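You operate a simulated robot arm through the tools that you are given. There is no shell and no other tool. Be economical: measure what you need, move in short steps, check, and stop when the job is done.

You are at the controls of a simulated two-armed robot. One attempt, no reset.

## Task
Stand the two listed pipes in their sockets and cap each one.
Fine: the pipe list card names their sizes; sockets and end caps bear the same sizes.

The check looks at the end state, three seconds after you hand in, the way a careful person would. Anything else that was tipped, shoved, dropped, spilled or broken makes it a failure. Lids that push on must go on centred and level and be pressed home; caps that screw on are set level and turned clockwise until they are tight.

## Robot
Two 7-joint arms with two-finger parallel grippers on one trunk, on a base that drives. Base frame: it is fixed to the floor where the robot stands at the start and does not move with it; the origin is under the middle of the robot, x ahead of it, y to its left, z up; the surface under the hand at the start is at about z = 840. Lengths are in mm, angles in rad, forces in N, time in s.
The left shoulder is at the start at [70, 133, 1226], the right one opposite. With the tool pointing down near the work surface each hand reaches from about 100 to 640 mm from the robot's upright axis, wherever it stands, measured 20 degrees to its own side. Places, roughly: grey socket [400, -300, 900]. Payload 1.57 kg a hand.
The TCP of each hand is the grasp point between the finger pads, 30 mm short of the fingertips. In the tool frame z runs along the fingers and y along their closing line. Largest opening 80 mm; finger width 17, thickness 12; the body of the gripper, 40 by 82 mm, starts 80 mm behind the TCP.
Orientation is told as [roll, pitch, yaw] about the base's x, y, z axes, in that order, counted from this pose: with the fingers straight down and closing along the base's y, the tool's x points along the base's -x, its y along +y and its z along -z.

## Interface
- The arms move only by the tool apply_moves. It takes "left_rows", "right_rows" or both (then of equal length, played together; a hand with none holds still); each is a list of rows, each a list of 3 entries, a list of its own where there are three numbers: the shift along the base's x, y, z in mm, then the turn, a rotation vector about the base's x, y, z in rad, then the closure, from 0 (fully open) to 1 (shut). In form: [[[tx, ty, tz], [ax, ay, az], grip], ...]. A call has 1 to 10 rows; each row shifts and turns the commanded pose from where the row before left it. Each row takes 0.2 s and may step no farther than 50 mm and 0.15 rad from the row before; otherwise, or with a gripper value out of range, the whole call is refused. Where a pose cannot be reached the arm comes as near as it can. A force on the tool above 40 N (or 10 N above the force at the start of the call, whichever is more), or a blocked arm, ends the call early, and 0.2 s more pass. The fingers move at their own pace (about 153 mm/s each) and stop on an object; they squeeze with about 40 N. The grip force told is the motor's: it shows also when the fingers shut on nothing. Time passes only in rows, and 0.2 s behind the last, so rows that do not move let the fingers close. The reply holds the time, the measured pose of the TCP, the force on the tool along the base axes, the opening and the grip force, in the units named above and with some noise, with the torque about the TCP (base axes, N m) and any sound that the robot's microphone picked up.
- Cameras (640 x 400 px; columns grow to the right, rows downward): "scene" is now at [129.4, -34.8, 1453.4]; the picture's right is [-0.39, -0.92, 0.00], its down [-0.54, 0.23, -0.81] and it looks along [0.75, -0.32, -0.58] (base axes); focal length 288 px, centre (320, 200). "left" rides on the left gripper at [72, 7, -122] in its tool frame; the picture's right is [-0.09, 1.00, 0.00], its down [-0.84, -0.08, -0.54] and it looks along [-0.54, -0.05, 0.84] (tool axes); focal length 238 px, centre (320, 200). "right" rides on the right gripper at [72, -7, -122] in its tool frame; the picture's right is [0.09, 1.00, 0.00], its down [-0.84, 0.08, -0.54] and it looks along [-0.54, 0.05, 0.84] (tool axes); focal length 238 px, centre (320, 200). There is no depth. A picture from a camera that has moved, and an enlarged one, comes with that camera's place and axes in the base frame and with its lens.
- capture(camera): a new picture of that camera. It takes no simulated time.
- lift_body(by): slides the trunk up (or, below 0, down) by that many mm; the arms and the scene camera ride with it, the base frame stays. It gives what a move gives, with no picture.
- roll_base(legs): drives the robot by 1 to 6 legs, each [ahead, left, turn to the left] in mm, mm and rad, along the robot's own axes; the way and the turn of a leg run together, so that a leg with both is an arc; at most 1500 mm and 3.142 rad a leg. The arms and the cameras ride along, it lands a little off, and it stops where it bumps. It gives what a move gives.
- aim_head(pan, tilt): turns the head with the scene camera to pan (to the left, within 1.501 rad either way) and tilt (down, from -0.506 to 1.204), counted from straight ahead of the robot. It gives what a move gives.
- enlarge(camera, box): a new picture of the part [left, top, right, bottom] of that camera's present view, enlarged. It takes no simulated time.
- hand_in(): hands the job in; it is judged then, once.

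Go step by step. Nothing tells you exact positions but the pictures and the camera data: compare them with the known pose of the tool, close in by small moves and look again before you grip or let go. The budget is 120 turns and 108 pictures, counting those below and the enlarged ones. Unless the task says otherwise, let go and move clear before handing in, and close with one line.

The tools are called after "Call:" as name(argument=value, ...) on one line, values as JSON. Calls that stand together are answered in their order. apply_moves: Moves the arms, as the interface text tells. Its arguments: {"type":"object","properties":{"left_rows":{"type":"array","items":{"type":"array"}},"right_rows":{"type":"array","items":{"type":"array"}}},"required":[]} The other tools are called the same way: lift_body (by) slides the trunk up or down; roll_base (legs) drives the base; aim_head (pan, tilt) turns the head that bears the scene camera; capture (camera) takes a picture; enlarge (camera, box) takes an enlarged picture of a part of a camera's view; hand_in () hands the job in.

At the start:

```text
clock: 0.0
left_tcp_pos: [390.6, -22.6, 1295.1]
left_ee_rot: [0.0, -0.001, 0.002]
left_contact_force: [-0.4, -1.2, 0.1]
left_wrist_torque: [0.03, 0.02, 0.0]
left_finger_gap: 80.2
left_finger_force: 0.0
right_tcp_pos: [349.2, -433.2, 1247.2]
right_ee_rot: [-0.001, 0.0, 0.001]
right_contact_force: [-0.4, 0.1, -0.1]
right_wrist_torque: [0.0, 0.01, 0.02]
right_finger_gap: 79.9
right_finger_force: 0.1
trunk travel left (down, up): [-800.0, 140.0]
robot x, y, heading: [-1.3, 0.7, 0.003]
head pan, tilt: [-0.401, 0.62]
```

scene: 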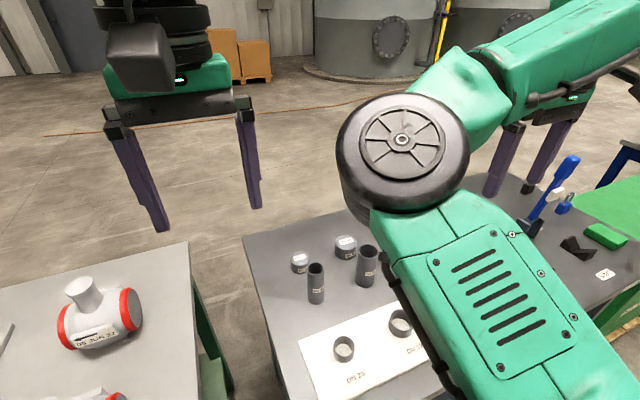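
right: 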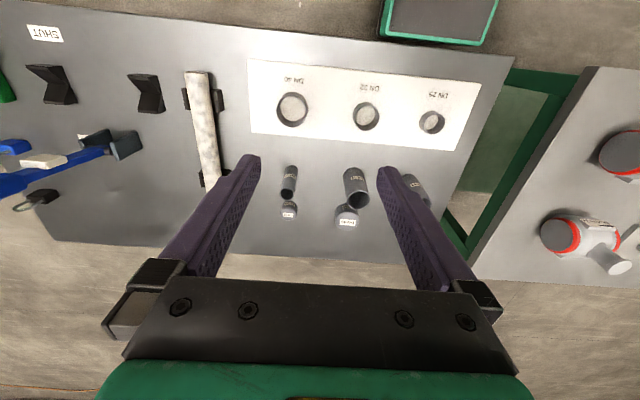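
left: 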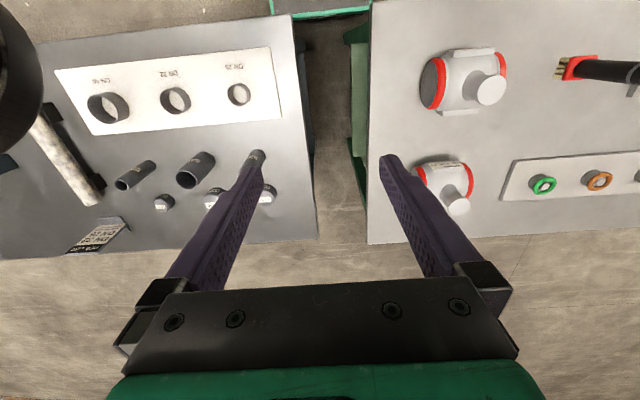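

The table ahead has a white socket board, three pipes, end caps behind them and what looks like a list card. I'll enlarge the views to read the card and the sizes.

Call:
enlarge(camera="left", box=[40, 140, 300, 270])

Call:
enlarge(camera="right", box=[240, 50, 500, 240])

Call:
enlarge(camera="scene", box=[240, 210, 440, 400])

```text
2.46 times, centred on (170, 205) of left
camera zoom: at [317.1, -14.7, 1416.9], right [0.09, 1.0, 0.0], down [0.84, -0.08, 0.54], along [0.54, -0.05, -0.84], focal length 587 px, centre (689, 188)
```

zoom: 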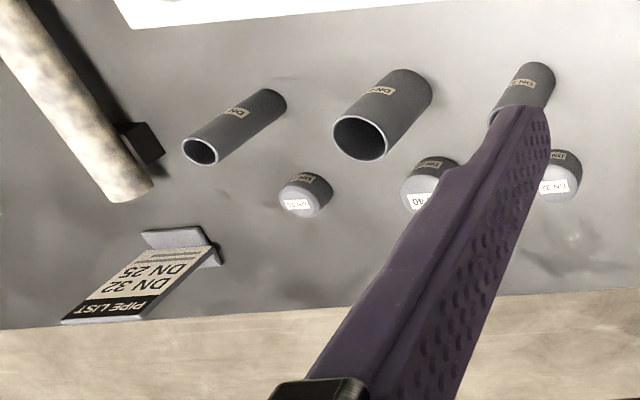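

```text
2.11 times, centred on (370, 145) of right
camera zoom: at [277.1, -439.8, 1369.6], right [-0.09, 1.0, 0.0], down [0.84, 0.08, 0.54], along [0.54, 0.05, -0.84], focal length 502 px, centre (215, 316)
```

zoom: 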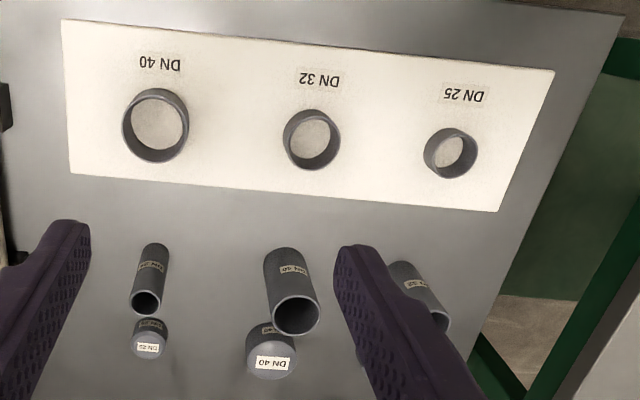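

```text
2.11 times, centred on (340, 305) of scene
camera zoom: at [129.4, -34.8, 1453.4], right [-0.39, -0.92, 0.0], down [-0.54, 0.23, -0.81], along [0.75, -0.32, -0.58], focal length 606 px, centre (278, -21)
```

zoom: 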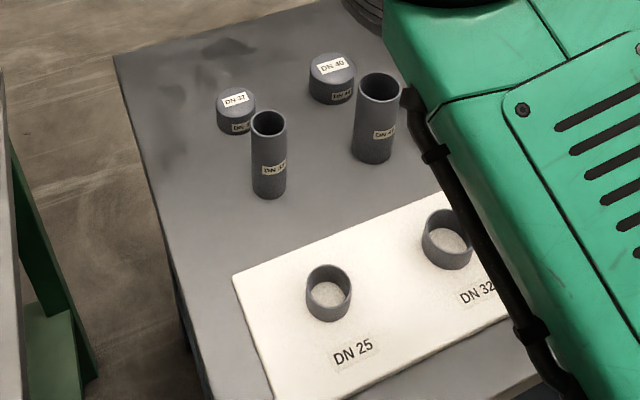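

The list asks for DN 32 and DN 25. On the board, DN 25 is at the left, then DN 32, then DN 40; the pipes stand behind it, with the caps behind the pipes. I'll move the left arm aside and lower the right hand for a closer view.

Call:
apply_moves(left_rows=[[[0, 40, 0], [0, 0, 0], 0], [[0, 40, 0], [0, 0, 0], 0], [[0, 40, 0], [0, 0, 0], 0], [[0, 40, 0], [0, 0, 0], 0], [[0, 40, 0], [0, 0, 0], 0]], right_rows=[[[12, 20, -30], [0, 0, 0], 0], [[12, 20, -30], [0, 0, 0], 0], [[12, 20, -30], [0, 0, 0], 0], [[12, 20, -30], [0, 0, 0], 0], [[12, 20, -30], [0, 0, 0], 0]])

Call:
capture(camera="right")

Call:
capture(camera="scene")

```text
clock: 1.2
left_tcp_pos: [391.7, 181.2, 1291.5]
left_ee_rot: [-0.004, 0.001, -0.001]
left_contact_force: [-0.1, 0.3, 0.1]
left_wrist_torque: [-0.01, 0.0, 0.01]
left_finger_gap: 80.0
left_finger_force: 0.1
right_tcp_pos: [421.8, -366.7, 1100.1]
right_ee_rot: [-0.004, 0.0, 0.001]
right_contact_force: [-1.0, 0.5, 0.8]
right_wrist_torque: [-0.06, 0.03, -0.02]
right_finger_gap: 80.1
right_finger_force: 0.0
right hand out of reach, approached as far as the arm can: row 3, 4, 5
trunk travel left (down, up): [-800.0, 140.0]
robot x, y, heading: [0.6, -2.6, -0.002]
head pan, tilt: [-0.401, 0.62]
```

```text
101 pictures are left
camera right: at [350.1, -371.5, 1221.4], right [-0.09, 1.0, 0.0], down [0.84, 0.08, 0.54], along [0.54, 0.05, -0.84], focal length 238 px, centre (320, 200)
```

right: 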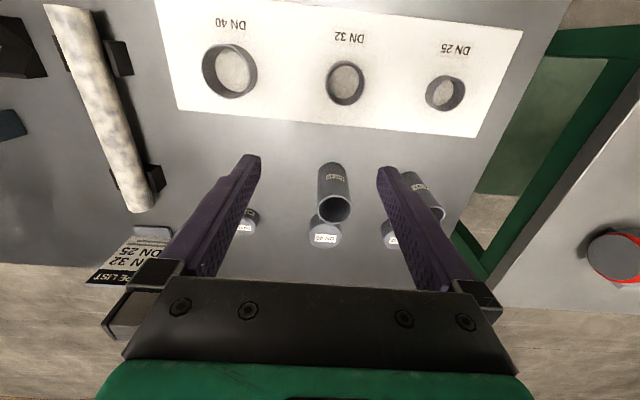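

```text
100 pictures are left
camera scene: at [129.9, -32.2, 1453.5], right [-0.39, -0.92, 0.0], down [-0.54, 0.23, -0.81], along [0.75, -0.32, -0.58], focal length 288 px, centre (320, 200)
```

scene: 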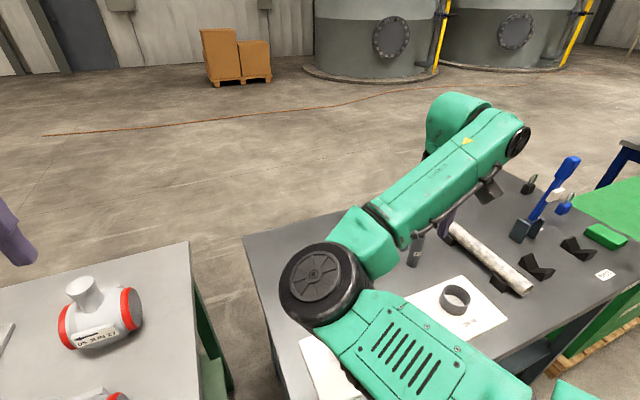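

The pipes stand around x≈545, with DN 25 at y≈-430, so the far ones are beyond the arm's good reach. I'll check for room in front of the base before driving.

Call:
aim_head(pan=0.0, tilt=1.2)

Call:
capture(camera="scene")

Call:
aim_head(pan=-0.9, tilt=1.0)

Call:
capture(camera="scene")

```text
clock: 2.2
left_tcp_pos: [391.1, 178.6, 1292.3]
left_ee_rot: [-0.003, -0.001, 0.002]
left_contact_force: [-0.2, -0.2, 0.1]
left_wrist_torque: [0.0, -0.01, 0.02]
left_finger_gap: 80.0
left_finger_force: 0.1
right_tcp_pos: [420.7, -369.4, 1097.9]
right_ee_rot: [0.001, 0.0, -0.001]
right_contact_force: [0.1, -0.8, 0.6]
right_wrist_torque: [0.0, -0.01, 0.03]
right_finger_gap: 80.2
right_finger_force: 0.0
trunk travel left (down, up): [-800.0, 140.0]
robot x, y, heading: [1.0, 0.2, 0.001]
head pan, tilt: [0.0, 1.201]
```

```text
99 pictures are left
camera scene: at [104.6, -0.8, 1410.6], right [0.0, -1.0, 0.0], down [-0.93, 0.0, -0.36], along [0.36, 0.0, -0.93], focal length 288 px, centre (320, 200)
```

scene: 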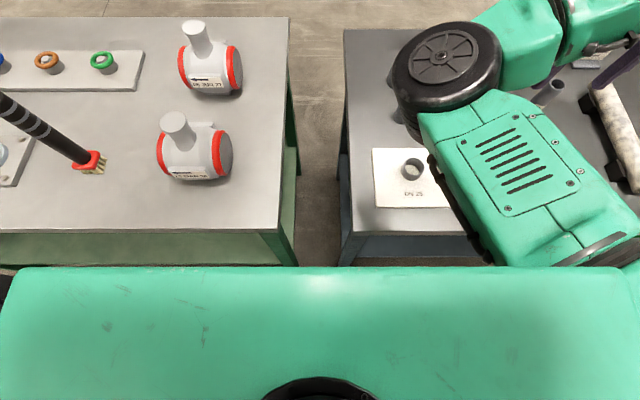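

```text
clock: 3.4
left_tcp_pos: [392.7, 178.6, 1292.2]
left_ee_rot: [-0.001, -0.003, 0.002]
left_contact_force: [-0.2, 0.5, 0.0]
left_wrist_torque: [0.0, -0.01, 0.02]
left_finger_gap: 79.9
left_finger_force: 0.0
right_tcp_pos: [421.3, -368.5, 1099.3]
right_ee_rot: [0.0, 0.0, 0.001]
right_contact_force: [0.2, -0.4, 0.3]
right_wrist_torque: [0.02, 0.02, -0.05]
right_finger_gap: 80.0
right_finger_force: 0.0
trunk travel left (down, up): [-800.0, 140.0]
robot x, y, heading: [1.6, 1.2, -0.003]
head pan, tilt: [-0.901, 1.0]
```

```text
98 pictures are left
camera scene: at [92.0, -55.1, 1423.2], right [-0.78, -0.62, 0.0], down [-0.52, 0.66, -0.54], along [0.34, -0.42, -0.84], focal length 288 px, centre (320, 200)
```

scene: 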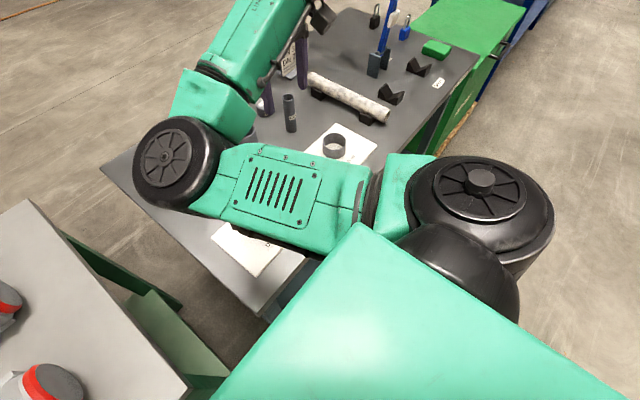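

The caps are at x≈660 and y≈-200 to -500, so the base has to go ahead and to the right. The table's front edge is at x≈245, so I'll turn the left wrist camera back towards the robot to see how much room the base has.

Call:
apply_moves(left_rows=[[[0, 0, 0], [0, 0, -0.15], 0], [[0, 0, 0], [0, 0, -0.15], 0], [[0, 0, 0], [0, 0, -0.15], 0], [[0, 0, 0], [0, 0, -0.15], 0], [[0, 0, 0], [0, 0, -0.15], 0], [[0, 0, 0], [0, 0, -0.15], 0], [[0, 0, 0], [0, 0, -0.15], 0], [[0, 0, 0], [0, 0, -0.15], 0], [[0, 0, 0], [0, 0, -0.15], 0], [[0, 0, 0], [0, 0, -0.15], 0]])

Call:
apply_moves(left_rows=[[[0, 0, 0], [0, 0, -0.15], 0], [[0, 0, 0], [0, 0, -0.15], 0], [[0, 0, 0], [0, 0, -0.15], 0], [[0, 0, 0], [0, 0, -0.15], 0], [[0, 0, 0], [0, 0, -0.15], 0], [[0, 0, 0], [0, 0, -0.15], 0]])

Call:
capture(camera="left")

```text
clock: 5.6
left_tcp_pos: [389.0, 176.7, 1295.8]
left_ee_rot: [-0.002, -0.002, -1.502]
left_contact_force: [-0.2, -0.1, 0.1]
left_wrist_torque: [0.01, 0.04, 0.0]
left_finger_gap: 79.7
left_finger_force: 0.0
right_tcp_pos: [421.1, -367.3, 1098.4]
right_ee_rot: [0.0, 0.0, 0.0]
right_contact_force: [0.1, 0.1, 0.2]
right_wrist_torque: [0.02, 0.0, 0.0]
right_finger_gap: 80.2
right_finger_force: 0.0
trunk travel left (down, up): [-800.0, 140.0]
robot x, y, heading: [1.3, 5.0, 0.0]
head pan, tilt: [-0.901, 1.0]
```

```text
clock: 7.0
left_tcp_pos: [389.6, 177.8, 1295.3]
left_ee_rot: [-0.003, -0.001, -2.401]
left_contact_force: [-0.2, 0.0, 0.1]
left_wrist_torque: [0.05, 0.0, 0.0]
left_finger_gap: 79.9
left_finger_force: 0.1
right_tcp_pos: [422.8, -368.4, 1099.1]
right_ee_rot: [0.0, 0.0, 0.001]
right_contact_force: [-1.1, 0.7, 0.0]
right_wrist_torque: [0.01, 0.01, 0.02]
right_finger_gap: 80.2
right_finger_force: 0.0
trunk travel left (down, up): [-800.0, 140.0]
robot x, y, heading: [1.9, 0.4, -0.001]
head pan, tilt: [-0.901, 1.0]
```

```text
97 pictures are left
camera left: at [446.6, 222.2, 1416.8], right [0.6, -0.8, 0.0], down [-0.67, -0.51, 0.54], along [-0.43, -0.33, -0.84], focal length 238 px, centre (320, 200)
```

left: 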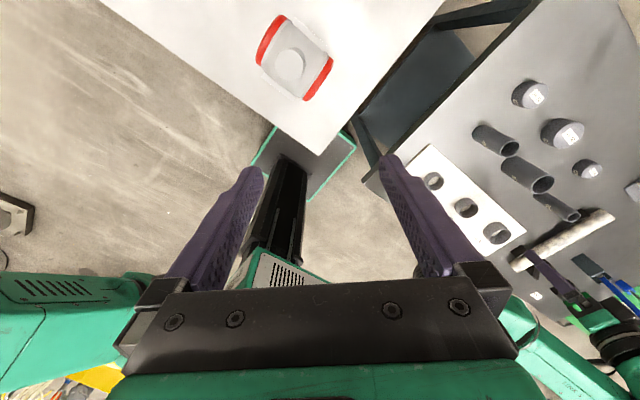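

The base is a low plate of about ±210 mm around a thin pillar, so it may fit under the table between the legs. I'll raise the right hand, back off to the right and look beneath the table.

Call:
apply_moves(left_rows=[[[0, 0, 0], [0, 0, 0.15], 0], [[0, 0, 0], [0, 0, 0.15], 0], [[0, 0, 0], [0, 0, 0.15], 0], [[0, 0, 0], [0, 0, 0.15], 0], [[0, 0, 0], [0, 0, 0.15], 0], [[0, 0, 0], [0, 0, 0.15], 0], [[0, 0, 0], [0, 0, 0.15], 0], [[0, 0, 0], [0, 0, 0.15], 0], [[0, 0, 0], [0, 0, 0.15], 0], [[0, 0, 0], [0, 0, 0.15], 0]], right_rows=[[[-30, 0, 40], [0, 0, 0], 0], [[-30, 0, 40], [0, 0, 0], 0], [[-30, 0, 40], [0, 0, 0], 0], [[-30, 0, 30], [0, 0, 0], 0], [[0, 0, 0], [0, 0, 0], 0], [[0, 0, 0], [0, 0, 0], 0], [[0, 0, 0], [0, 0, 0], 0], [[0, 0, 0], [0, 0, 0], 0], [[0, 0, 0], [0, 0, 0], 0], [[0, 0, 0], [0, 0, 0], 0]])

Call:
apply_moves(left_rows=[[[0, 0, 0], [0, 0, 0.15], 0], [[0, 0, 0], [0, 0, 0.15], 0], [[0, 0, 0], [0, 0, 0.15], 0], [[0, 0, 0], [0, 0, 0.15], 0], [[0, 0, 0], [0, 0, 0.15], 0], [[0, 0, 0], [0, 0, 0.15], 0]])

Call:
roll_base(legs=[[-500, 0, 0], [0, -330, 0]])

Call:
aim_head(pan=0.0, tilt=0.6)

Call:
capture(camera="scene")

```text
clock: 9.2
left_tcp_pos: [389.0, 176.7, 1295.2]
left_ee_rot: [-0.001, 0.0, -0.897]
left_contact_force: [0.5, -0.6, -0.6]
left_wrist_torque: [-0.01, 0.02, -0.02]
left_finger_gap: 80.3
left_finger_force: 0.1
right_tcp_pos: [302.8, -384.5, 1250.6]
right_ee_rot: [-0.001, -0.001, -0.002]
right_contact_force: [-0.3, -0.3, 0.2]
right_wrist_torque: [-0.04, 0.02, -0.01]
right_finger_gap: 80.0
right_finger_force: 0.1
right hand out of reach, approached as far as the arm can: row 1
trunk travel left (down, up): [-800.0, 140.0]
robot x, y, heading: [-1.0, 1.8, 0.004]
head pan, tilt: [-0.901, 1.0]
```

```text
clock: 10.6
left_tcp_pos: [389.6, 177.3, 1296.2]
left_ee_rot: [-0.003, -0.001, 0.006]
left_contact_force: [-0.2, -0.6, 0.2]
left_wrist_torque: [-0.03, 0.0, 0.01]
left_finger_gap: 79.9
left_finger_force: 0.1
right_tcp_pos: [303.4, -384.7, 1249.4]
right_ee_rot: [-0.002, -0.002, -0.001]
right_contact_force: [-0.8, -0.3, -0.2]
right_wrist_torque: [0.0, 0.03, 0.0]
right_finger_gap: 80.1
right_finger_force: 0.1
trunk travel left (down, up): [-800.0, 140.0]
robot x, y, heading: [3.3, 3.1, 0.002]
head pan, tilt: [-0.901, 1.0]
```

```text
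clock: 15.3
left_tcp_pos: [-107.8, -149.5, 1294.2]
left_ee_rot: [-0.004, -0.002, 0.012]
left_contact_force: [0.0, -0.1, -0.2]
left_wrist_torque: [-0.03, 0.01, 0.0]
left_finger_gap: 79.8
left_finger_force: 0.1
right_tcp_pos: [-188.2, -713.9, 1250.1]
right_ee_rot: [-0.004, 0.0, 0.014]
right_contact_force: [0.2, 0.1, -0.8]
right_wrist_torque: [-0.02, -0.01, -0.01]
right_finger_gap: 79.9
right_finger_force: 0.2
trunk travel left (down, up): [-800.0, 140.0]
robot x, y, heading: [-496.2, -334.0, 0.013]
head pan, tilt: [-0.901, 1.0]
```

```text
clock: 16.5
left_tcp_pos: [-108.7, -152.5, 1293.3]
left_ee_rot: [-0.002, -0.001, 0.012]
left_contact_force: [-0.1, -0.4, 0.5]
left_wrist_torque: [0.02, 0.01, 0.0]
left_finger_gap: 79.9
left_finger_force: 0.0
right_tcp_pos: [-188.8, -714.7, 1250.5]
right_ee_rot: [-0.002, 0.003, 0.012]
right_contact_force: [-0.2, 0.1, -0.4]
right_wrist_torque: [-0.04, 0.0, 0.01]
right_finger_gap: 80.0
right_finger_force: 0.1
trunk travel left (down, up): [-800.0, 140.0]
robot x, y, heading: [-495.9, -333.6, 0.013]
head pan, tilt: [0.0, 0.6]
```

```text
96 pictures are left
camera scene: at [-359.1, -332.6, 1455.2], right [0.01, -1.0, 0.0], down [-0.57, -0.01, -0.82], along [0.82, 0.01, -0.57], focal length 288 px, centre (320, 200)
```

scene: 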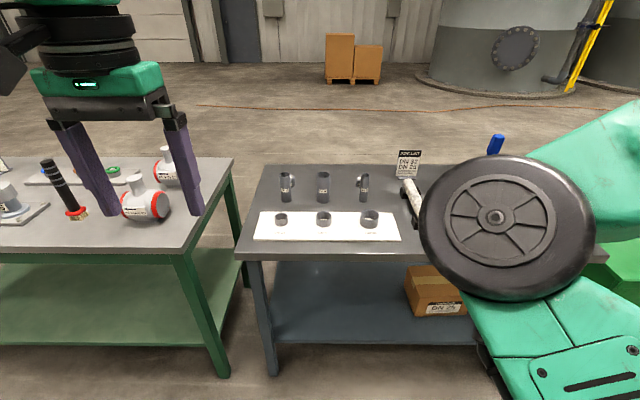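

The underside has a shelf at z≈320, and the base plate's top is at z≈207, so it can slide under between the legs. From here I can also measure the objects well, so I'll enlarge before driving.

Call:
enlarge(camera="scene", box=[240, 160, 420, 270])

Call:
roll_base(legs=[[0, -40, -0.013], [300, 0, 0]])

Call:
aim_head(pan=0.0, tilt=0.8)

Call:
capture(camera="scene")

```text
3.56 times, centred on (330, 215) of scene
camera zoom: at [-359.1, -332.6, 1455.2], right [0.01, -1.0, 0.0], down [-0.57, -0.01, -0.82], along [0.82, 0.01, -0.57], focal length 1024 px, centre (284, 147)
```

zoom: 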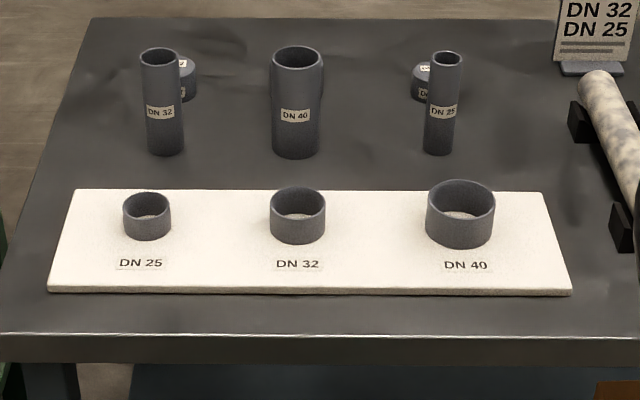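

```text
clock: 19.0
left_tcp_pos: [186.6, -196.7, 1296.1]
left_ee_rot: [-0.001, -0.003, 0.002]
left_contact_force: [-0.4, 0.1, 0.4]
left_wrist_torque: [0.01, -0.04, 0.02]
left_finger_gap: 80.0
left_finger_force: 0.1
right_tcp_pos: [102.3, -760.5, 1249.9]
right_ee_rot: [-0.001, -0.002, 0.002]
right_contact_force: [0.7, 0.5, -0.4]
right_wrist_torque: [0.02, 0.01, 0.02]
right_finger_gap: 80.3
right_finger_force: 0.0
trunk travel left (down, up): [-800.0, 140.0]
robot x, y, heading: [-197.8, -373.1, -0.002]
head pan, tilt: [0.0, 0.6]
```

```text
clock: 19.8
left_tcp_pos: [188.8, -197.6, 1294.8]
left_ee_rot: [-0.001, -0.002, 0.002]
left_contact_force: [0.7, -0.2, 0.0]
left_wrist_torque: [-0.02, 0.0, -0.01]
left_finger_gap: 79.9
left_finger_force: 0.1
right_tcp_pos: [104.9, -759.3, 1249.3]
right_ee_rot: [-0.001, 0.0, 0.001]
right_contact_force: [0.2, 0.3, 0.4]
right_wrist_torque: [0.0, -0.03, 0.01]
right_finger_gap: 80.0
right_finger_force: 0.0
trunk travel left (down, up): [-800.0, 140.0]
robot x, y, heading: [-201.2, -376.0, 0.001]
head pan, tilt: [0.0, 0.799]
```

```text
94 pictures are left
camera scene: at [-70.9, -374.9, 1438.3], right [0.0, -1.0, 0.0], down [-0.72, 0.0, -0.7], along [0.7, 0.0, -0.72], focal length 288 px, centre (320, 200)
```

scene: 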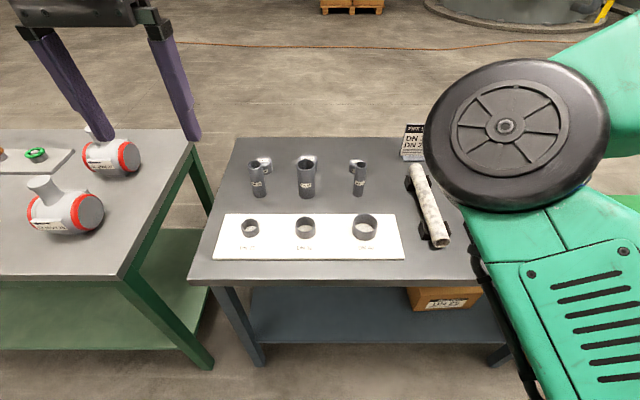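

The left leg is at y≈-100 and my base edge is at y≈-176, with base top below the shelf. I'll drive ahead in two steps.

Call:
roll_base(legs=[[200, 0, 0]])

Call:
roll_base(legs=[[120, 0, 0]])

Call:
aim_head(pan=0.0, tilt=1.0)

Call:
capture(camera="scene")

Call:
capture(camera="left")

```text
clock: 21.4
left_tcp_pos: [382.7, -194.4, 1295.7]
left_ee_rot: [0.0, -0.004, 0.005]
left_contact_force: [-0.3, 0.7, 0.8]
left_wrist_torque: [0.01, -0.02, 0.01]
left_finger_gap: 80.1
left_finger_force: 0.1
right_tcp_pos: [299.1, -757.0, 1251.3]
right_ee_rot: [-0.002, -0.002, 0.005]
right_contact_force: [-0.3, 0.1, 0.4]
right_wrist_torque: [-0.04, -0.01, -0.03]
right_finger_gap: 80.0
right_finger_force: 0.0
trunk travel left (down, up): [-800.0, 140.0]
robot x, y, heading: [0.5, -372.8, 0.007]
head pan, tilt: [0.0, 0.799]
```

```text
clock: 22.6
left_tcp_pos: [503.2, -193.2, 1295.4]
left_ee_rot: [-0.003, -0.006, 0.007]
left_contact_force: [0.1, 0.7, -0.4]
left_wrist_torque: [0.01, -0.02, 0.0]
left_finger_gap: 80.2
left_finger_force: 0.1
right_tcp_pos: [418.4, -755.6, 1250.6]
right_ee_rot: [-0.001, -0.003, 0.006]
right_contact_force: [-0.3, 0.2, -0.2]
right_wrist_torque: [-0.01, -0.03, 0.0]
right_finger_gap: 79.9
right_finger_force: 0.1
trunk travel left (down, up): [-800.0, 140.0]
robot x, y, heading: [114.5, -370.0, 0.004]
head pan, tilt: [0.0, 0.799]
```

```text
clock: 23.3
left_tcp_pos: [507.1, -192.4, 1294.7]
left_ee_rot: [-0.002, -0.002, 0.008]
left_contact_force: [-0.3, -0.2, -0.1]
left_wrist_torque: [0.03, -0.02, -0.01]
left_finger_gap: 79.8
left_finger_force: 0.1
right_tcp_pos: [423.9, -756.2, 1249.2]
right_ee_rot: [-0.001, 0.0, 0.005]
right_contact_force: [-0.1, 0.2, 0.7]
right_wrist_torque: [0.0, -0.02, -0.02]
right_finger_gap: 80.0
right_finger_force: 0.0
trunk travel left (down, up): [-800.0, 140.0]
robot x, y, heading: [116.4, -374.5, 0.007]
head pan, tilt: [0.0, 1.0]
```

```text
93 pictures are left
camera scene: at [236.9, -373.3, 1423.2], right [0.01, -1.0, 0.0], down [-0.84, 0.0, -0.54], along [0.54, 0.0, -0.84], focal length 288 px, centre (320, 200)
```

scene: 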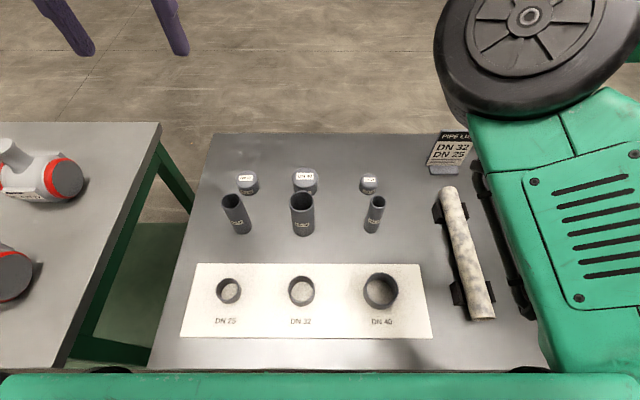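

```text
92 pictures are left
camera left: at [434.4, -186.4, 1417.2], right [0.09, 1.0, 0.0], down [0.84, -0.07, 0.54], along [0.54, -0.05, -0.84], focal length 238 px, centre (320, 200)
```

left: 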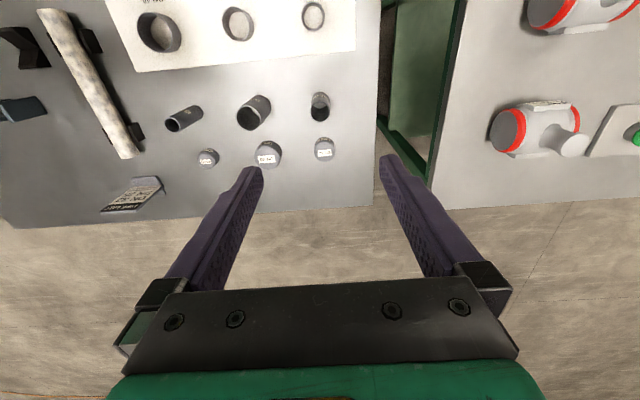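

I have a clear view of everything now. I'll enlarge the scene and left views to triangulate.

Call:
enlarge(camera="scene", box=[210, 150, 410, 275])

Call:
enlarge(camera="scene", box=[190, 230, 430, 380])

Call:
enlarge(camera="left", box=[150, 60, 350, 185])

```text
3.20 times, centred on (310, 212) of scene
camera zoom: at [236.9, -373.3, 1423.2], right [0.01, -1.0, 0.0], down [-0.84, 0.0, -0.54], along [0.54, 0.0, -0.84], focal length 921 px, centre (352, 160)
```

zoom: 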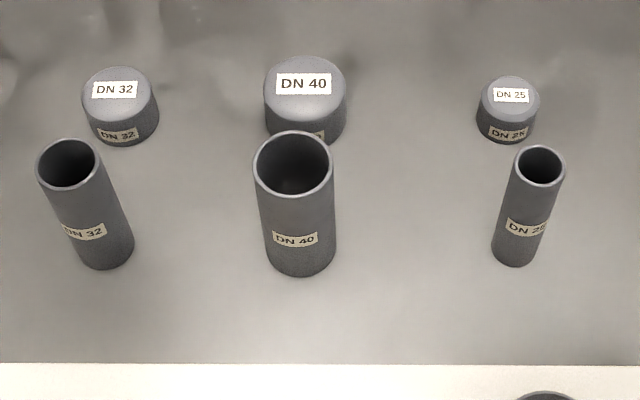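

```text
2.67 times, centred on (310, 305) of scene
camera zoom: at [236.9, -373.3, 1423.2], right [0.01, -1.0, 0.0], down [-0.84, 0.0, -0.54], along [0.54, 0.0, -0.84], focal length 768 px, centre (347, -80)
```

zoom: 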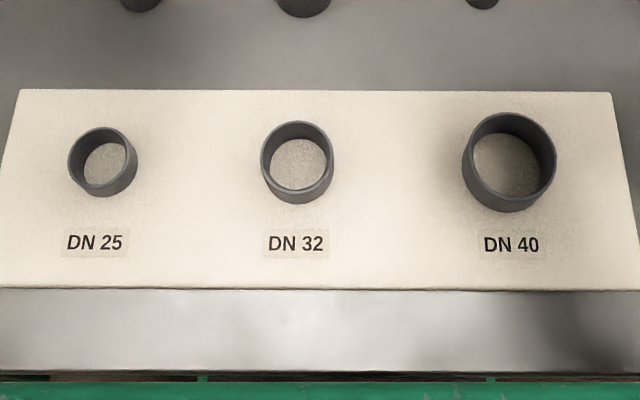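

```text
3.20 times, centred on (250, 122) of left
camera zoom: at [434.4, -186.4, 1417.2], right [0.09, 1.0, 0.0], down [0.84, -0.07, 0.54], along [0.54, -0.05, -0.84], focal length 763 px, centre (544, 448)
```

zoom: 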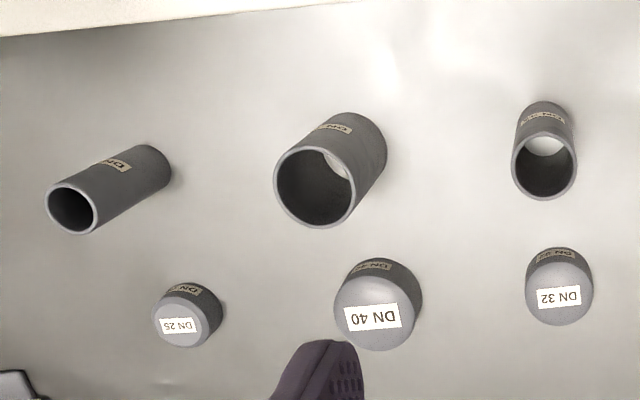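

Triangulated positions:

| Item | x | y |
|---|---|---|
| DN 25 pipe | 538 | -487 |
| DN 32 pipe | 538 | -197 |
| DN 25 cap | 648 | -489 |
| DN 32 cap | 649 | -196 |
| DN 25 socket | 386 | -202 |
| DN 32 socket | 388 | -338 |

The pipe tops are at z≈950. I'll clear the left arm and bring the right hand above the DN 25 pipe.

Call:
apply_moves(left_rows=[[[-15, 25, 0], [0, 0, 0], 0], [[-15, 25, 0], [0, 0, 0], 0], [[-15, 25, 0], [0, 0, 0], 0], [[-15, 25, 0], [0, 0, 0], 0], [[-15, 25, 0], [0, 0, 0], 0], [[-15, 25, 0], [0, 0, 0], 0], [[-15, 25, 0], [0, 0, 0], 0], [[0, 0, 0], [0, 0, 0], 0]], right_rows=[[[14, 34, -25], [0, 0, 0], 0], [[14, 34, -25], [0, 0, 0], 0], [[14, 34, -25], [0, 0, 0], 0], [[14, 34, -25], [0, 0, 0], 0], [[14, 34, -25], [0, 0, 0], 0], [[14, 34, -25], [0, 0, 0], 0], [[14, 33, -25], [0, 0, 0], 0], [[14, 33, -25], [0, 0, 0], 0]])

Call:
capture(camera="right")

Call:
capture(camera="scene")

```text
clock: 25.1
left_tcp_pos: [464.5, -60.2, 1266.6]
left_ee_rot: [-0.002, 0.0, 0.007]
left_contact_force: [0.5, 0.0, -0.5]
left_wrist_torque: [0.0, -0.02, 0.03]
left_finger_gap: 80.0
left_finger_force: 0.1
left hand out of reach, approached as far as the arm can: row 4, 5, 6, 7
right_tcp_pos: [587.8, -710.4, 1072.9]
right_ee_rot: [-0.002, 0.001, 0.006]
right_contact_force: [1.4, -0.4, -1.1]
right_wrist_torque: [-0.01, 0.02, -0.04]
right_finger_gap: 79.9
right_finger_force: 0.0
right hand out of reach, approached as far as the arm can: row 1, 2, 3, 4, 5, 6, 7, 8
trunk travel left (down, up): [-800.0, 140.0]
robot x, y, heading: [118.6, -371.3, 0.006]
head pan, tilt: [0.0, 1.0]
```

```text
88 pictures are left
camera right: at [515.9, -716.0, 1194.3], right [-0.1, 1.0, 0.0], down [0.84, 0.08, 0.54], along [0.54, 0.05, -0.84], focal length 238 px, centre (320, 200)
```

right: 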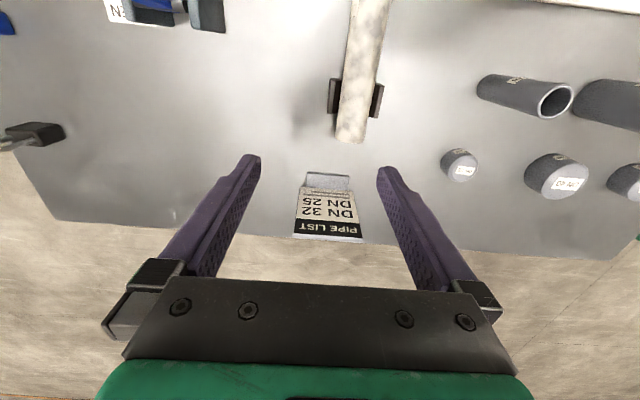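

```text
87 pictures are left
camera scene: at [237.4, -373.2, 1423.1], right [0.01, -1.0, 0.0], down [-0.84, 0.0, -0.54], along [0.54, 0.0, -0.84], focal length 288 px, centre (320, 200)
```

scene: 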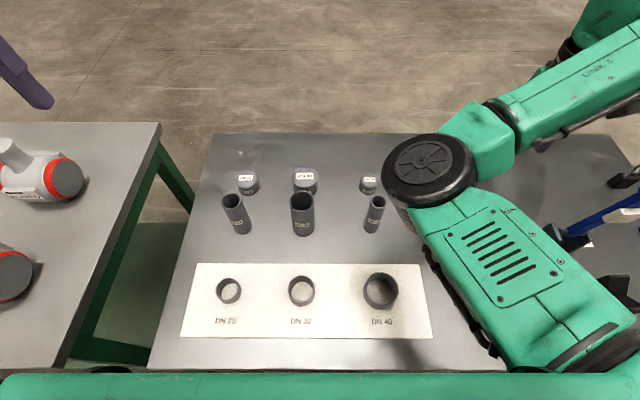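

The arms fold badly this high up (inner reach limit). I'll raise the trunk so the hands work lower relative to the shoulders, then move in.

Call:
lift_body(by=135)

Call:
apply_moves(right_rows=[[[0, 0, -40], [0, 0, 0], 0], [[0, 0, -40], [0, 0, 0], 0], [[0, 0, -40], [0, 0, 0], 0], [[-6, 27, -15], [0, 0, 0], 0], [[-6, 27, -15], [0, 0, 0], 0], [[-6, 27, -15], [0, 0, 0], 0]])

```text
clock: 26.8
left_tcp_pos: [464.2, -59.8, 1400.9]
left_ee_rot: [-0.003, -0.002, 0.008]
left_contact_force: [0.1, 0.3, -0.3]
left_wrist_torque: [-0.01, -0.01, -0.01]
left_finger_gap: 80.1
left_finger_force: 0.1
right_tcp_pos: [587.1, -710.9, 1209.2]
right_ee_rot: [-0.003, -0.001, 0.004]
right_contact_force: [0.0, -0.6, -0.8]
right_wrist_torque: [0.04, -0.02, 0.03]
right_finger_gap: 80.0
right_finger_force: 0.1
trunk travel left (down, up): [-935.0, 5.0]
robot x, y, heading: [118.8, -374.5, 0.005]
head pan, tilt: [0.0, 1.0]
```

```text
clock: 28.4
left_tcp_pos: [463.3, -60.5, 1401.5]
left_ee_rot: [-0.002, -0.002, 0.007]
left_contact_force: [0.4, -0.1, 0.6]
left_wrist_torque: [0.01, -0.02, 0.01]
left_finger_gap: 79.8
left_finger_force: 0.1
right_tcp_pos: [574.0, -669.3, 1059.5]
right_ee_rot: [-0.066, -0.033, -0.044]
right_contact_force: [0.0, -0.4, 0.3]
right_wrist_torque: [0.0, 0.02, 0.0]
right_finger_gap: 80.1
right_finger_force: 0.0
trunk travel left (down, up): [-935.0, 5.0]
robot x, y, heading: [117.7, -372.8, 0.007]
head pan, tilt: [0.0, 1.0]
stopped in row 6 (right hand): the arm was blocked; the commanded pose is now the measured one
```

The arm was blocked with no contact force. I'll look at what's in the way.

Call:
capture(camera="scene")

Call:
capture(camera="right")

Call:
aim_head(pan=-0.9, tilt=0.7)

Call:
capture(camera="scene")

```text
86 pictures are left
camera scene: at [236.3, -373.1, 1558.2], right [0.01, -1.0, 0.0], down [-0.84, 0.0, -0.54], along [0.54, 0.0, -0.84], focal length 288 px, centre (320, 200)
```

scene: 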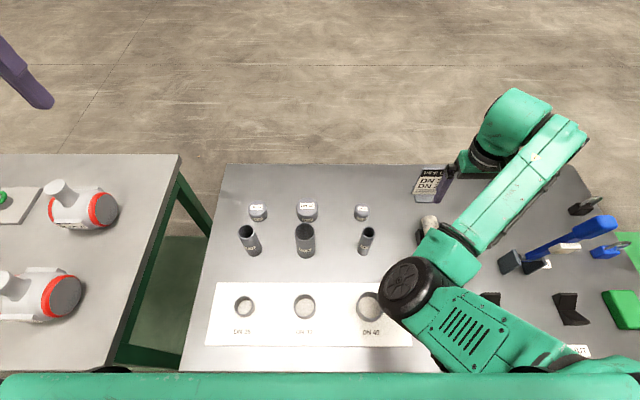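

```text
85 pictures are left
camera right: at [498.4, -662.9, 1179.1], right [-0.05, 1.0, -0.07], down [0.82, 0.08, 0.56], along [0.57, -0.03, -0.82], focal length 238 px, centre (320, 200)
```

right: 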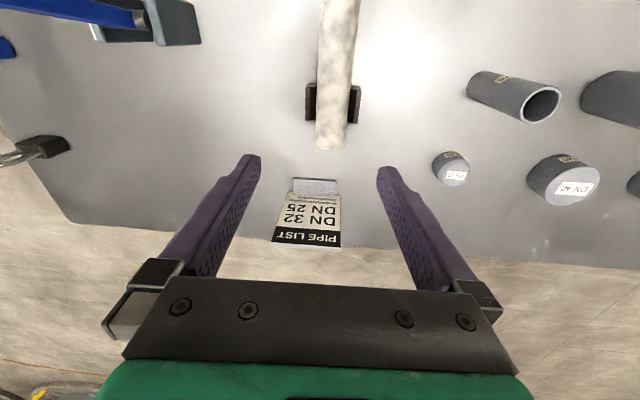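

```text
clock: 29.6
left_tcp_pos: [464.4, -60.9, 1400.6]
left_ee_rot: [-0.001, -0.002, 0.007]
left_contact_force: [0.2, -0.4, -0.8]
left_wrist_torque: [0.04, -0.03, -0.03]
left_finger_gap: 80.1
left_finger_force: 0.1
right_tcp_pos: [573.9, -668.2, 1058.3]
right_ee_rot: [-0.066, -0.031, -0.044]
right_contact_force: [0.6, -0.2, 0.5]
right_wrist_torque: [0.0, 0.03, 0.01]
right_finger_gap: 80.1
right_finger_force: 0.1
trunk travel left (down, up): [-935.0, 5.0]
robot x, y, heading: [116.0, -372.9, 0.002]
head pan, tilt: [-0.901, 0.7]
```

```text
84 pictures are left
camera scene: at [219.6, -439.8, 1581.6], right [-0.78, -0.63, 0.0], down [-0.4, 0.5, -0.76], along [0.48, -0.6, -0.64], focal length 288 px, centre (320, 200)
```

scene: 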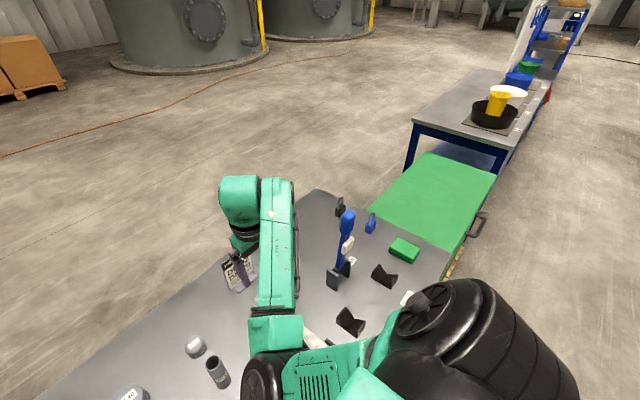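

Nothing external looks touched, so the right arm seems to be in a poor elbow branch. The left arm is in a good branch and can reach everything. I'll withdraw the right arm, bring the trunk back down and use the left.

Call:
apply_moves(right_rows=[[[0, -20, 30], [0.022, 0.01, 0.015], 0], [[0, -20, 30], [0.022, 0.01, 0.015], 0], [[0, -20, 30], [0.022, 0.01, 0.015], 0], [[-20, -20, 35], [0, 0, 0], 0], [[-25, -10, 35], [0, 0, 0], 0], [[-25, 0, 40], [0, 0, 0], 0], [[-25, 0, 40], [0, 0, 0], 0], [[-25, 0, 40], [0, 0, 0], 0], [[-25, 0, 40], [0, 0, 0], 0]])

Call:
aim_head(pan=0.0, tilt=1.0)

Call:
lift_body(by=-135)

Call:
capture(camera="scene")

```text
clock: 31.6
left_tcp_pos: [462.2, -59.3, 1401.1]
left_ee_rot: [-0.002, -0.005, 0.006]
left_contact_force: [-0.7, 0.0, 1.2]
left_wrist_torque: [0.0, -0.04, 0.01]
left_finger_gap: 80.2
left_finger_force: 0.0
right_tcp_pos: [423.3, -755.4, 1379.6]
right_ee_rot: [0.004, -0.001, 0.004]
right_contact_force: [0.0, -0.1, 0.4]
right_wrist_torque: [0.0, -0.05, 0.02]
right_finger_gap: 80.1
right_finger_force: 0.0
trunk travel left (down, up): [-935.0, 5.0]
robot x, y, heading: [119.1, -377.7, 0.004]
head pan, tilt: [-0.901, 0.7]
```

```text
clock: 32.8
left_tcp_pos: [463.9, -61.4, 1401.4]
left_ee_rot: [-0.002, -0.002, 0.007]
left_contact_force: [-0.2, -0.7, -0.3]
left_wrist_torque: [0.01, -0.02, 0.01]
left_finger_gap: 80.2
left_finger_force: 0.1
right_tcp_pos: [426.6, -755.7, 1379.0]
right_ee_rot: [0.004, -0.001, 0.003]
right_contact_force: [-0.5, 0.2, 0.6]
right_wrist_torque: [0.01, 0.01, 0.0]
right_finger_gap: 80.0
right_finger_force: 0.1
trunk travel left (down, up): [-935.0, 5.0]
robot x, y, heading: [117.6, -373.2, 0.009]
head pan, tilt: [0.0, 1.0]
```

```text
clock: 34.4
left_tcp_pos: [464.4, -60.8, 1266.6]
left_ee_rot: [-0.001, -0.002, 0.008]
left_contact_force: [0.9, 0.0, -0.4]
left_wrist_torque: [0.01, -0.03, -0.02]
left_finger_gap: 79.8
left_finger_force: 0.1
right_tcp_pos: [426.9, -756.2, 1245.3]
right_ee_rot: [0.004, 0.001, 0.003]
right_contact_force: [-0.1, 0.1, -0.3]
right_wrist_torque: [-0.02, -0.04, 0.01]
right_finger_gap: 80.1
right_finger_force: 0.0
trunk travel left (down, up): [-800.0, 140.0]
robot x, y, heading: [117.9, -370.0, 0.006]
head pan, tilt: [0.0, 1.0]
```

```text
83 pictures are left
camera scene: at [236.0, -373.3, 1423.2], right [0.01, -1.0, 0.0], down [-0.84, 0.0, -0.54], along [0.54, 0.0, -0.84], focal length 288 px, centre (320, 200)
```

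scene: 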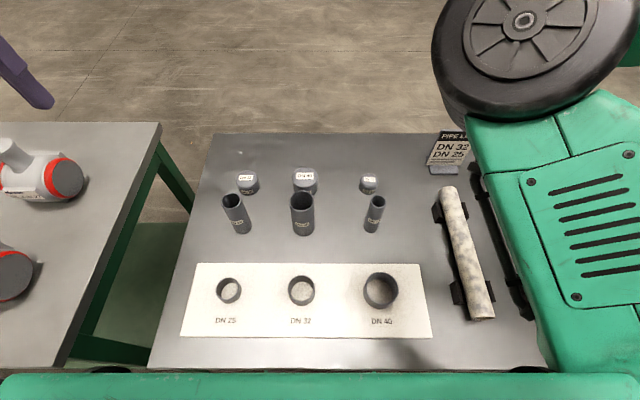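

All items are undisturbed. Now the left hand goes above the DN 32 pipe.

Call:
apply_moves(left_rows=[[[12, -28, 0], [0, 0, 0], 0], [[12, -28, 0], [0, 0, 0], 0], [[12, -27, 0], [0, 0, 0], 0], [[12, -27, 0], [0, 0, 0], 0], [[12, -26, 0], [0, 0, 0], 0], [[14, 0, -36], [0, 0, 0], 0], [[0, 0, -40], [0, 0, 0], 0], [[0, 0, -40], [0, 0, 0], 0], [[0, 0, -40], [0, 0, 0], 0], [[0, 0, -40], [0, 0, 0], 0]])

Call:
capture(camera="left")

Call:
capture(camera="scene")

```text
clock: 36.6
left_tcp_pos: [538.7, -197.3, 1068.9]
left_ee_rot: [-0.003, -0.004, 0.007]
left_contact_force: [0.1, -0.2, -0.7]
left_wrist_torque: [0.0, -0.03, 0.03]
left_finger_gap: 80.0
left_finger_force: 0.1
right_tcp_pos: [427.4, -755.2, 1244.6]
right_ee_rot: [0.004, 0.0, 0.004]
right_contact_force: [-0.3, 0.0, 0.1]
right_wrist_torque: [0.01, 0.01, -0.01]
right_finger_gap: 80.2
right_finger_force: 0.0
trunk travel left (down, up): [-800.0, 140.0]
robot x, y, heading: [116.9, -377.1, 0.006]
head pan, tilt: [0.0, 1.0]
```

```text
82 pictures are left
camera left: at [466.5, -190.4, 1190.6], right [0.09, 1.0, 0.0], down [0.84, -0.07, 0.54], along [0.54, -0.05, -0.84], focal length 238 px, centre (320, 200)
```

left: 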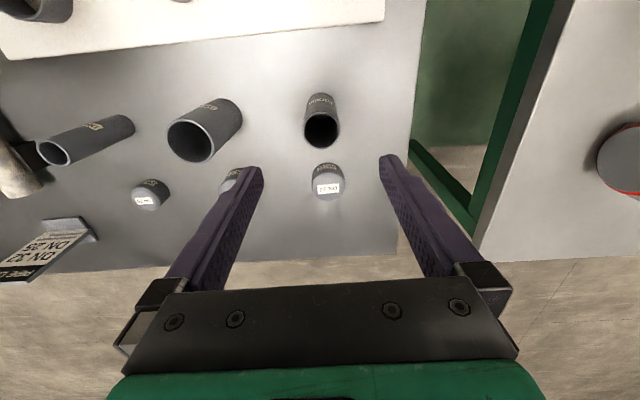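

```text
81 pictures are left
camera scene: at [236.7, -372.6, 1423.2], right [0.01, -1.0, 0.0], down [-0.84, 0.0, -0.54], along [0.54, 0.0, -0.84], focal length 288 px, centre (320, 200)
```

scene: 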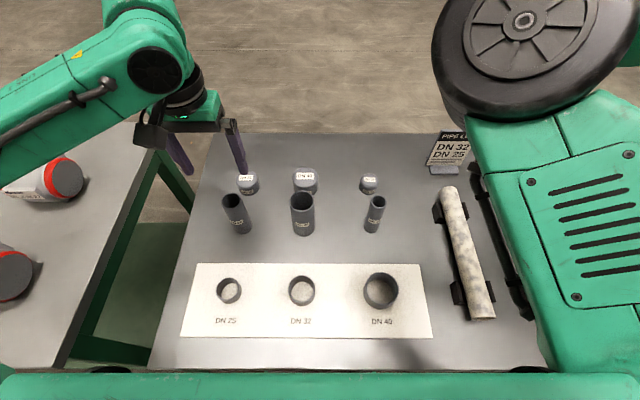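

The pipe rim appears exactly where predicted for (538, -197, 950). I'll descend and grip at z≈925.

Call:
apply_moves(left_rows=[[[0, 0, -36], [0, 0, 0], 0], [[0, 0, -36], [0, 0, 0], 0], [[0, 0, -36], [0, 0, 0], 0], [[0, 0, -36], [0, 0, 0], 0]])

Call:
capture(camera="left")

Call:
enlarge(camera="scene", box=[180, 150, 340, 250])

```text
clock: 37.6
left_tcp_pos: [538.5, -196.2, 925.6]
left_ee_rot: [-0.002, -0.003, 0.005]
left_contact_force: [0.4, -0.2, 0.0]
left_wrist_torque: [0.01, -0.03, -0.03]
left_finger_gap: 79.9
left_finger_force: 0.0
right_tcp_pos: [427.6, -755.6, 1243.4]
right_ee_rot: [0.005, -0.001, 0.005]
right_contact_force: [-0.3, -1.0, -0.1]
right_wrist_torque: [0.0, -0.02, -0.03]
right_finger_gap: 79.8
right_finger_force: 0.1
trunk travel left (down, up): [-800.0, 140.0]
robot x, y, heading: [115.6, -369.9, 0.007]
head pan, tilt: [0.0, 1.0]
```

```text
80 pictures are left
camera left: at [466.1, -188.9, 1047.3], right [0.09, 1.0, 0.0], down [0.84, -0.07, 0.54], along [0.54, -0.05, -0.84], focal length 238 px, centre (320, 200)
```

left: 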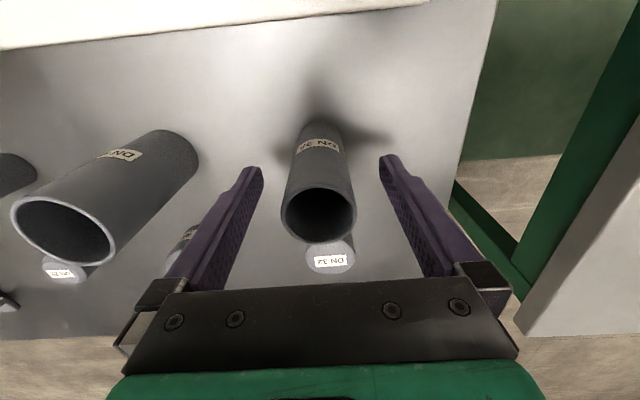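

```text
4.00 times, centred on (260, 200) of scene
camera zoom: at [236.6, -373.0, 1423.2], right [0.01, -1.0, 0.0], down [-0.84, 0.0, -0.54], along [0.54, 0.0, -0.84], focal length 1151 px, centre (560, 200)
```

zoom: 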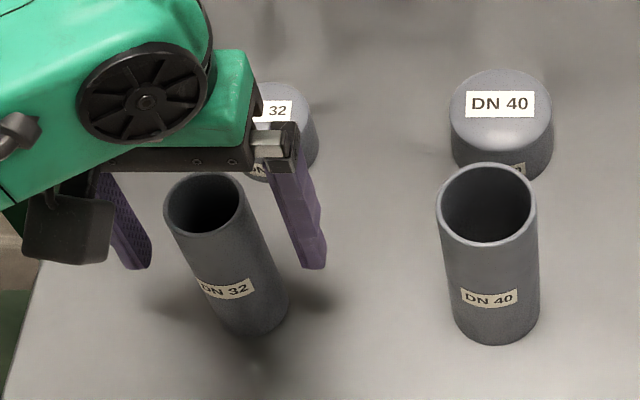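

Centred to within 2 mm. I'll nudge, close and lift slightly.

Call:
apply_moves(left_rows=[[[-1.5, 0, 0], [0, 0, 0], 0], [[0, 0, 0], [0, 0, 0], 0.5], [[0, 0, 0], [0, 0, 0], 0.8], [[0, 0, 0], [0, 0, 0], 1], [[0, 0, 0], [0, 0, 0], 1], [[0, 0, 15], [0, 0, 0], 1], [[0, 0, 25], [0, 0, 0], 1], [[0, 0, 20], [0, 0, 0], 1]])

Call:
capture(camera="left")

Call:
enlarge(camera="scene", box=[180, 150, 340, 250])

```text
clock: 39.4
left_tcp_pos: [536.7, -197.8, 988.6]
left_ee_rot: [-0.002, -0.002, 0.007]
left_contact_force: [-0.2, -0.2, -0.3]
left_wrist_torque: [0.03, -0.01, 0.01]
left_finger_gap: 38.6
left_finger_force: 40.3
right_tcp_pos: [426.7, -756.1, 1242.7]
right_ee_rot: [0.003, 0.0, 0.005]
right_contact_force: [-0.6, 0.8, -0.2]
right_wrist_torque: [0.03, 0.01, -0.04]
right_finger_gap: 80.1
right_finger_force: 0.0
trunk travel left (down, up): [-800.0, 140.0]
robot x, y, heading: [117.2, -375.1, 0.007]
head pan, tilt: [0.0, 1.0]
```

```text
78 pictures are left
camera left: at [463.1, -189.9, 1109.3], right [0.09, 1.0, 0.0], down [0.84, -0.07, 0.54], along [0.54, -0.05, -0.84], focal length 238 px, centre (320, 200)
```

left: 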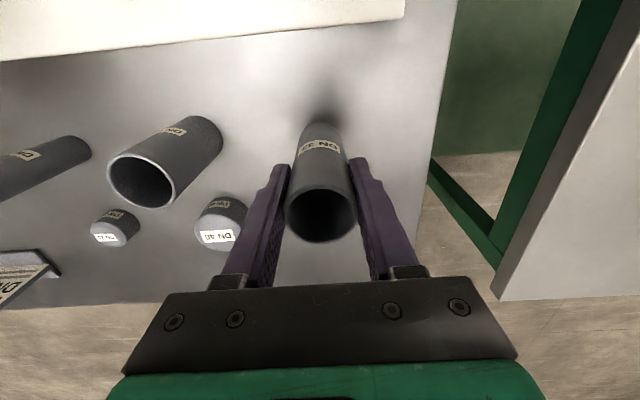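

```text
4.00 times, centred on (260, 200) of scene
camera zoom: at [236.2, -373.4, 1423.2], right [0.01, -1.0, 0.0], down [-0.84, 0.0, -0.54], along [0.54, 0.0, -0.84], focal length 1151 px, centre (560, 200)
```

zoom: 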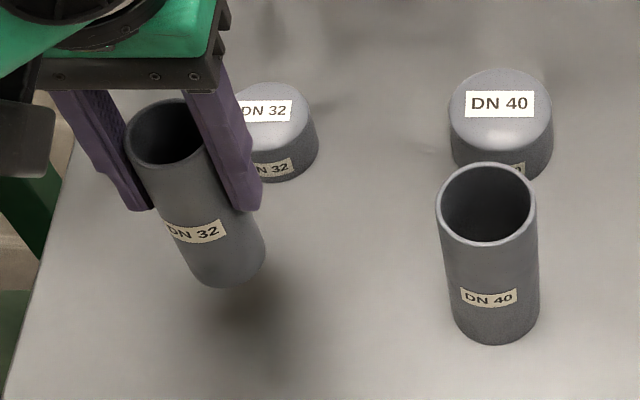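

The DN 32 pipe is held. I'll carry it to above the DN 32 socket at (388, -338).

Call:
apply_moves(left_rows=[[[0, 0, 20], [0, 0, 0], 1], [[-25, -23.4, 0], [0, 0, 0], 1], [[-25, -23.4, 0], [0, 0, 0], 1], [[-25, -23.4, 0], [0, 0, 0], 1], [[-25, -23.4, 0], [0, 0, 0], 1], [[-25, -23.4, 0], [0, 0, 0], 1], [[-24, -23.4, 0], [0, 0, 0], 1], [[0, 0, 0], [0, 0, 0], 1]])

Call:
capture(camera="left")

Call:
capture(camera="scene")

```text
clock: 41.2
left_tcp_pos: [415.9, -329.7, 1005.8]
left_ee_rot: [0.0, -0.003, 0.007]
left_contact_force: [1.0, 0.1, -2.2]
left_wrist_torque: [0.0, 0.01, 0.02]
left_finger_gap: 38.4
left_finger_force: 40.3
left hand out of reach, approached as far as the arm can: row 6
right_tcp_pos: [426.9, -754.8, 1243.4]
right_ee_rot: [0.004, 0.002, 0.004]
right_contact_force: [-0.6, -1.2, -0.2]
right_wrist_torque: [-0.02, -0.02, 0.04]
right_finger_gap: 80.0
right_finger_force: 0.0
trunk travel left (down, up): [-800.0, 140.0]
robot x, y, heading: [116.5, -373.4, 0.003]
head pan, tilt: [0.0, 1.0]
```

```text
76 pictures are left
camera left: at [343.2, -322.6, 1127.2], right [0.09, 1.0, 0.0], down [0.84, -0.07, 0.54], along [0.54, -0.05, -0.84], focal length 238 px, centre (320, 200)
```

left: 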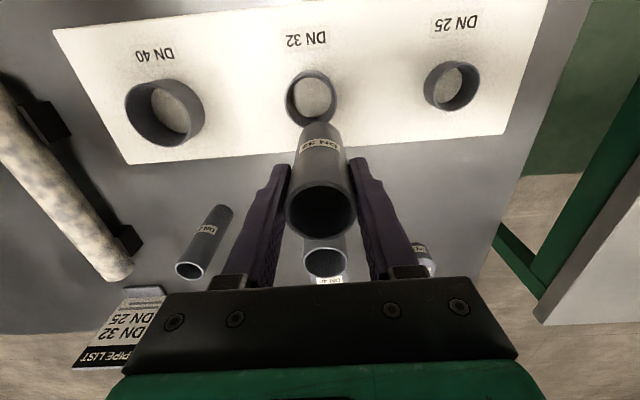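

```text
75 pictures are left
camera scene: at [235.8, -372.9, 1423.2], right [0.01, -1.0, 0.0], down [-0.84, 0.0, -0.54], along [0.54, 0.0, -0.84], focal length 288 px, centre (320, 200)
```

scene: 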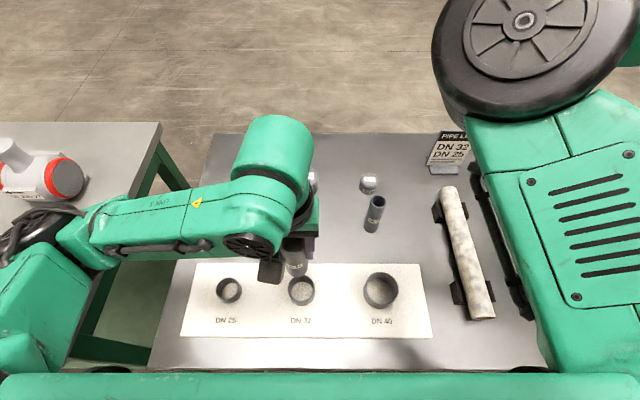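

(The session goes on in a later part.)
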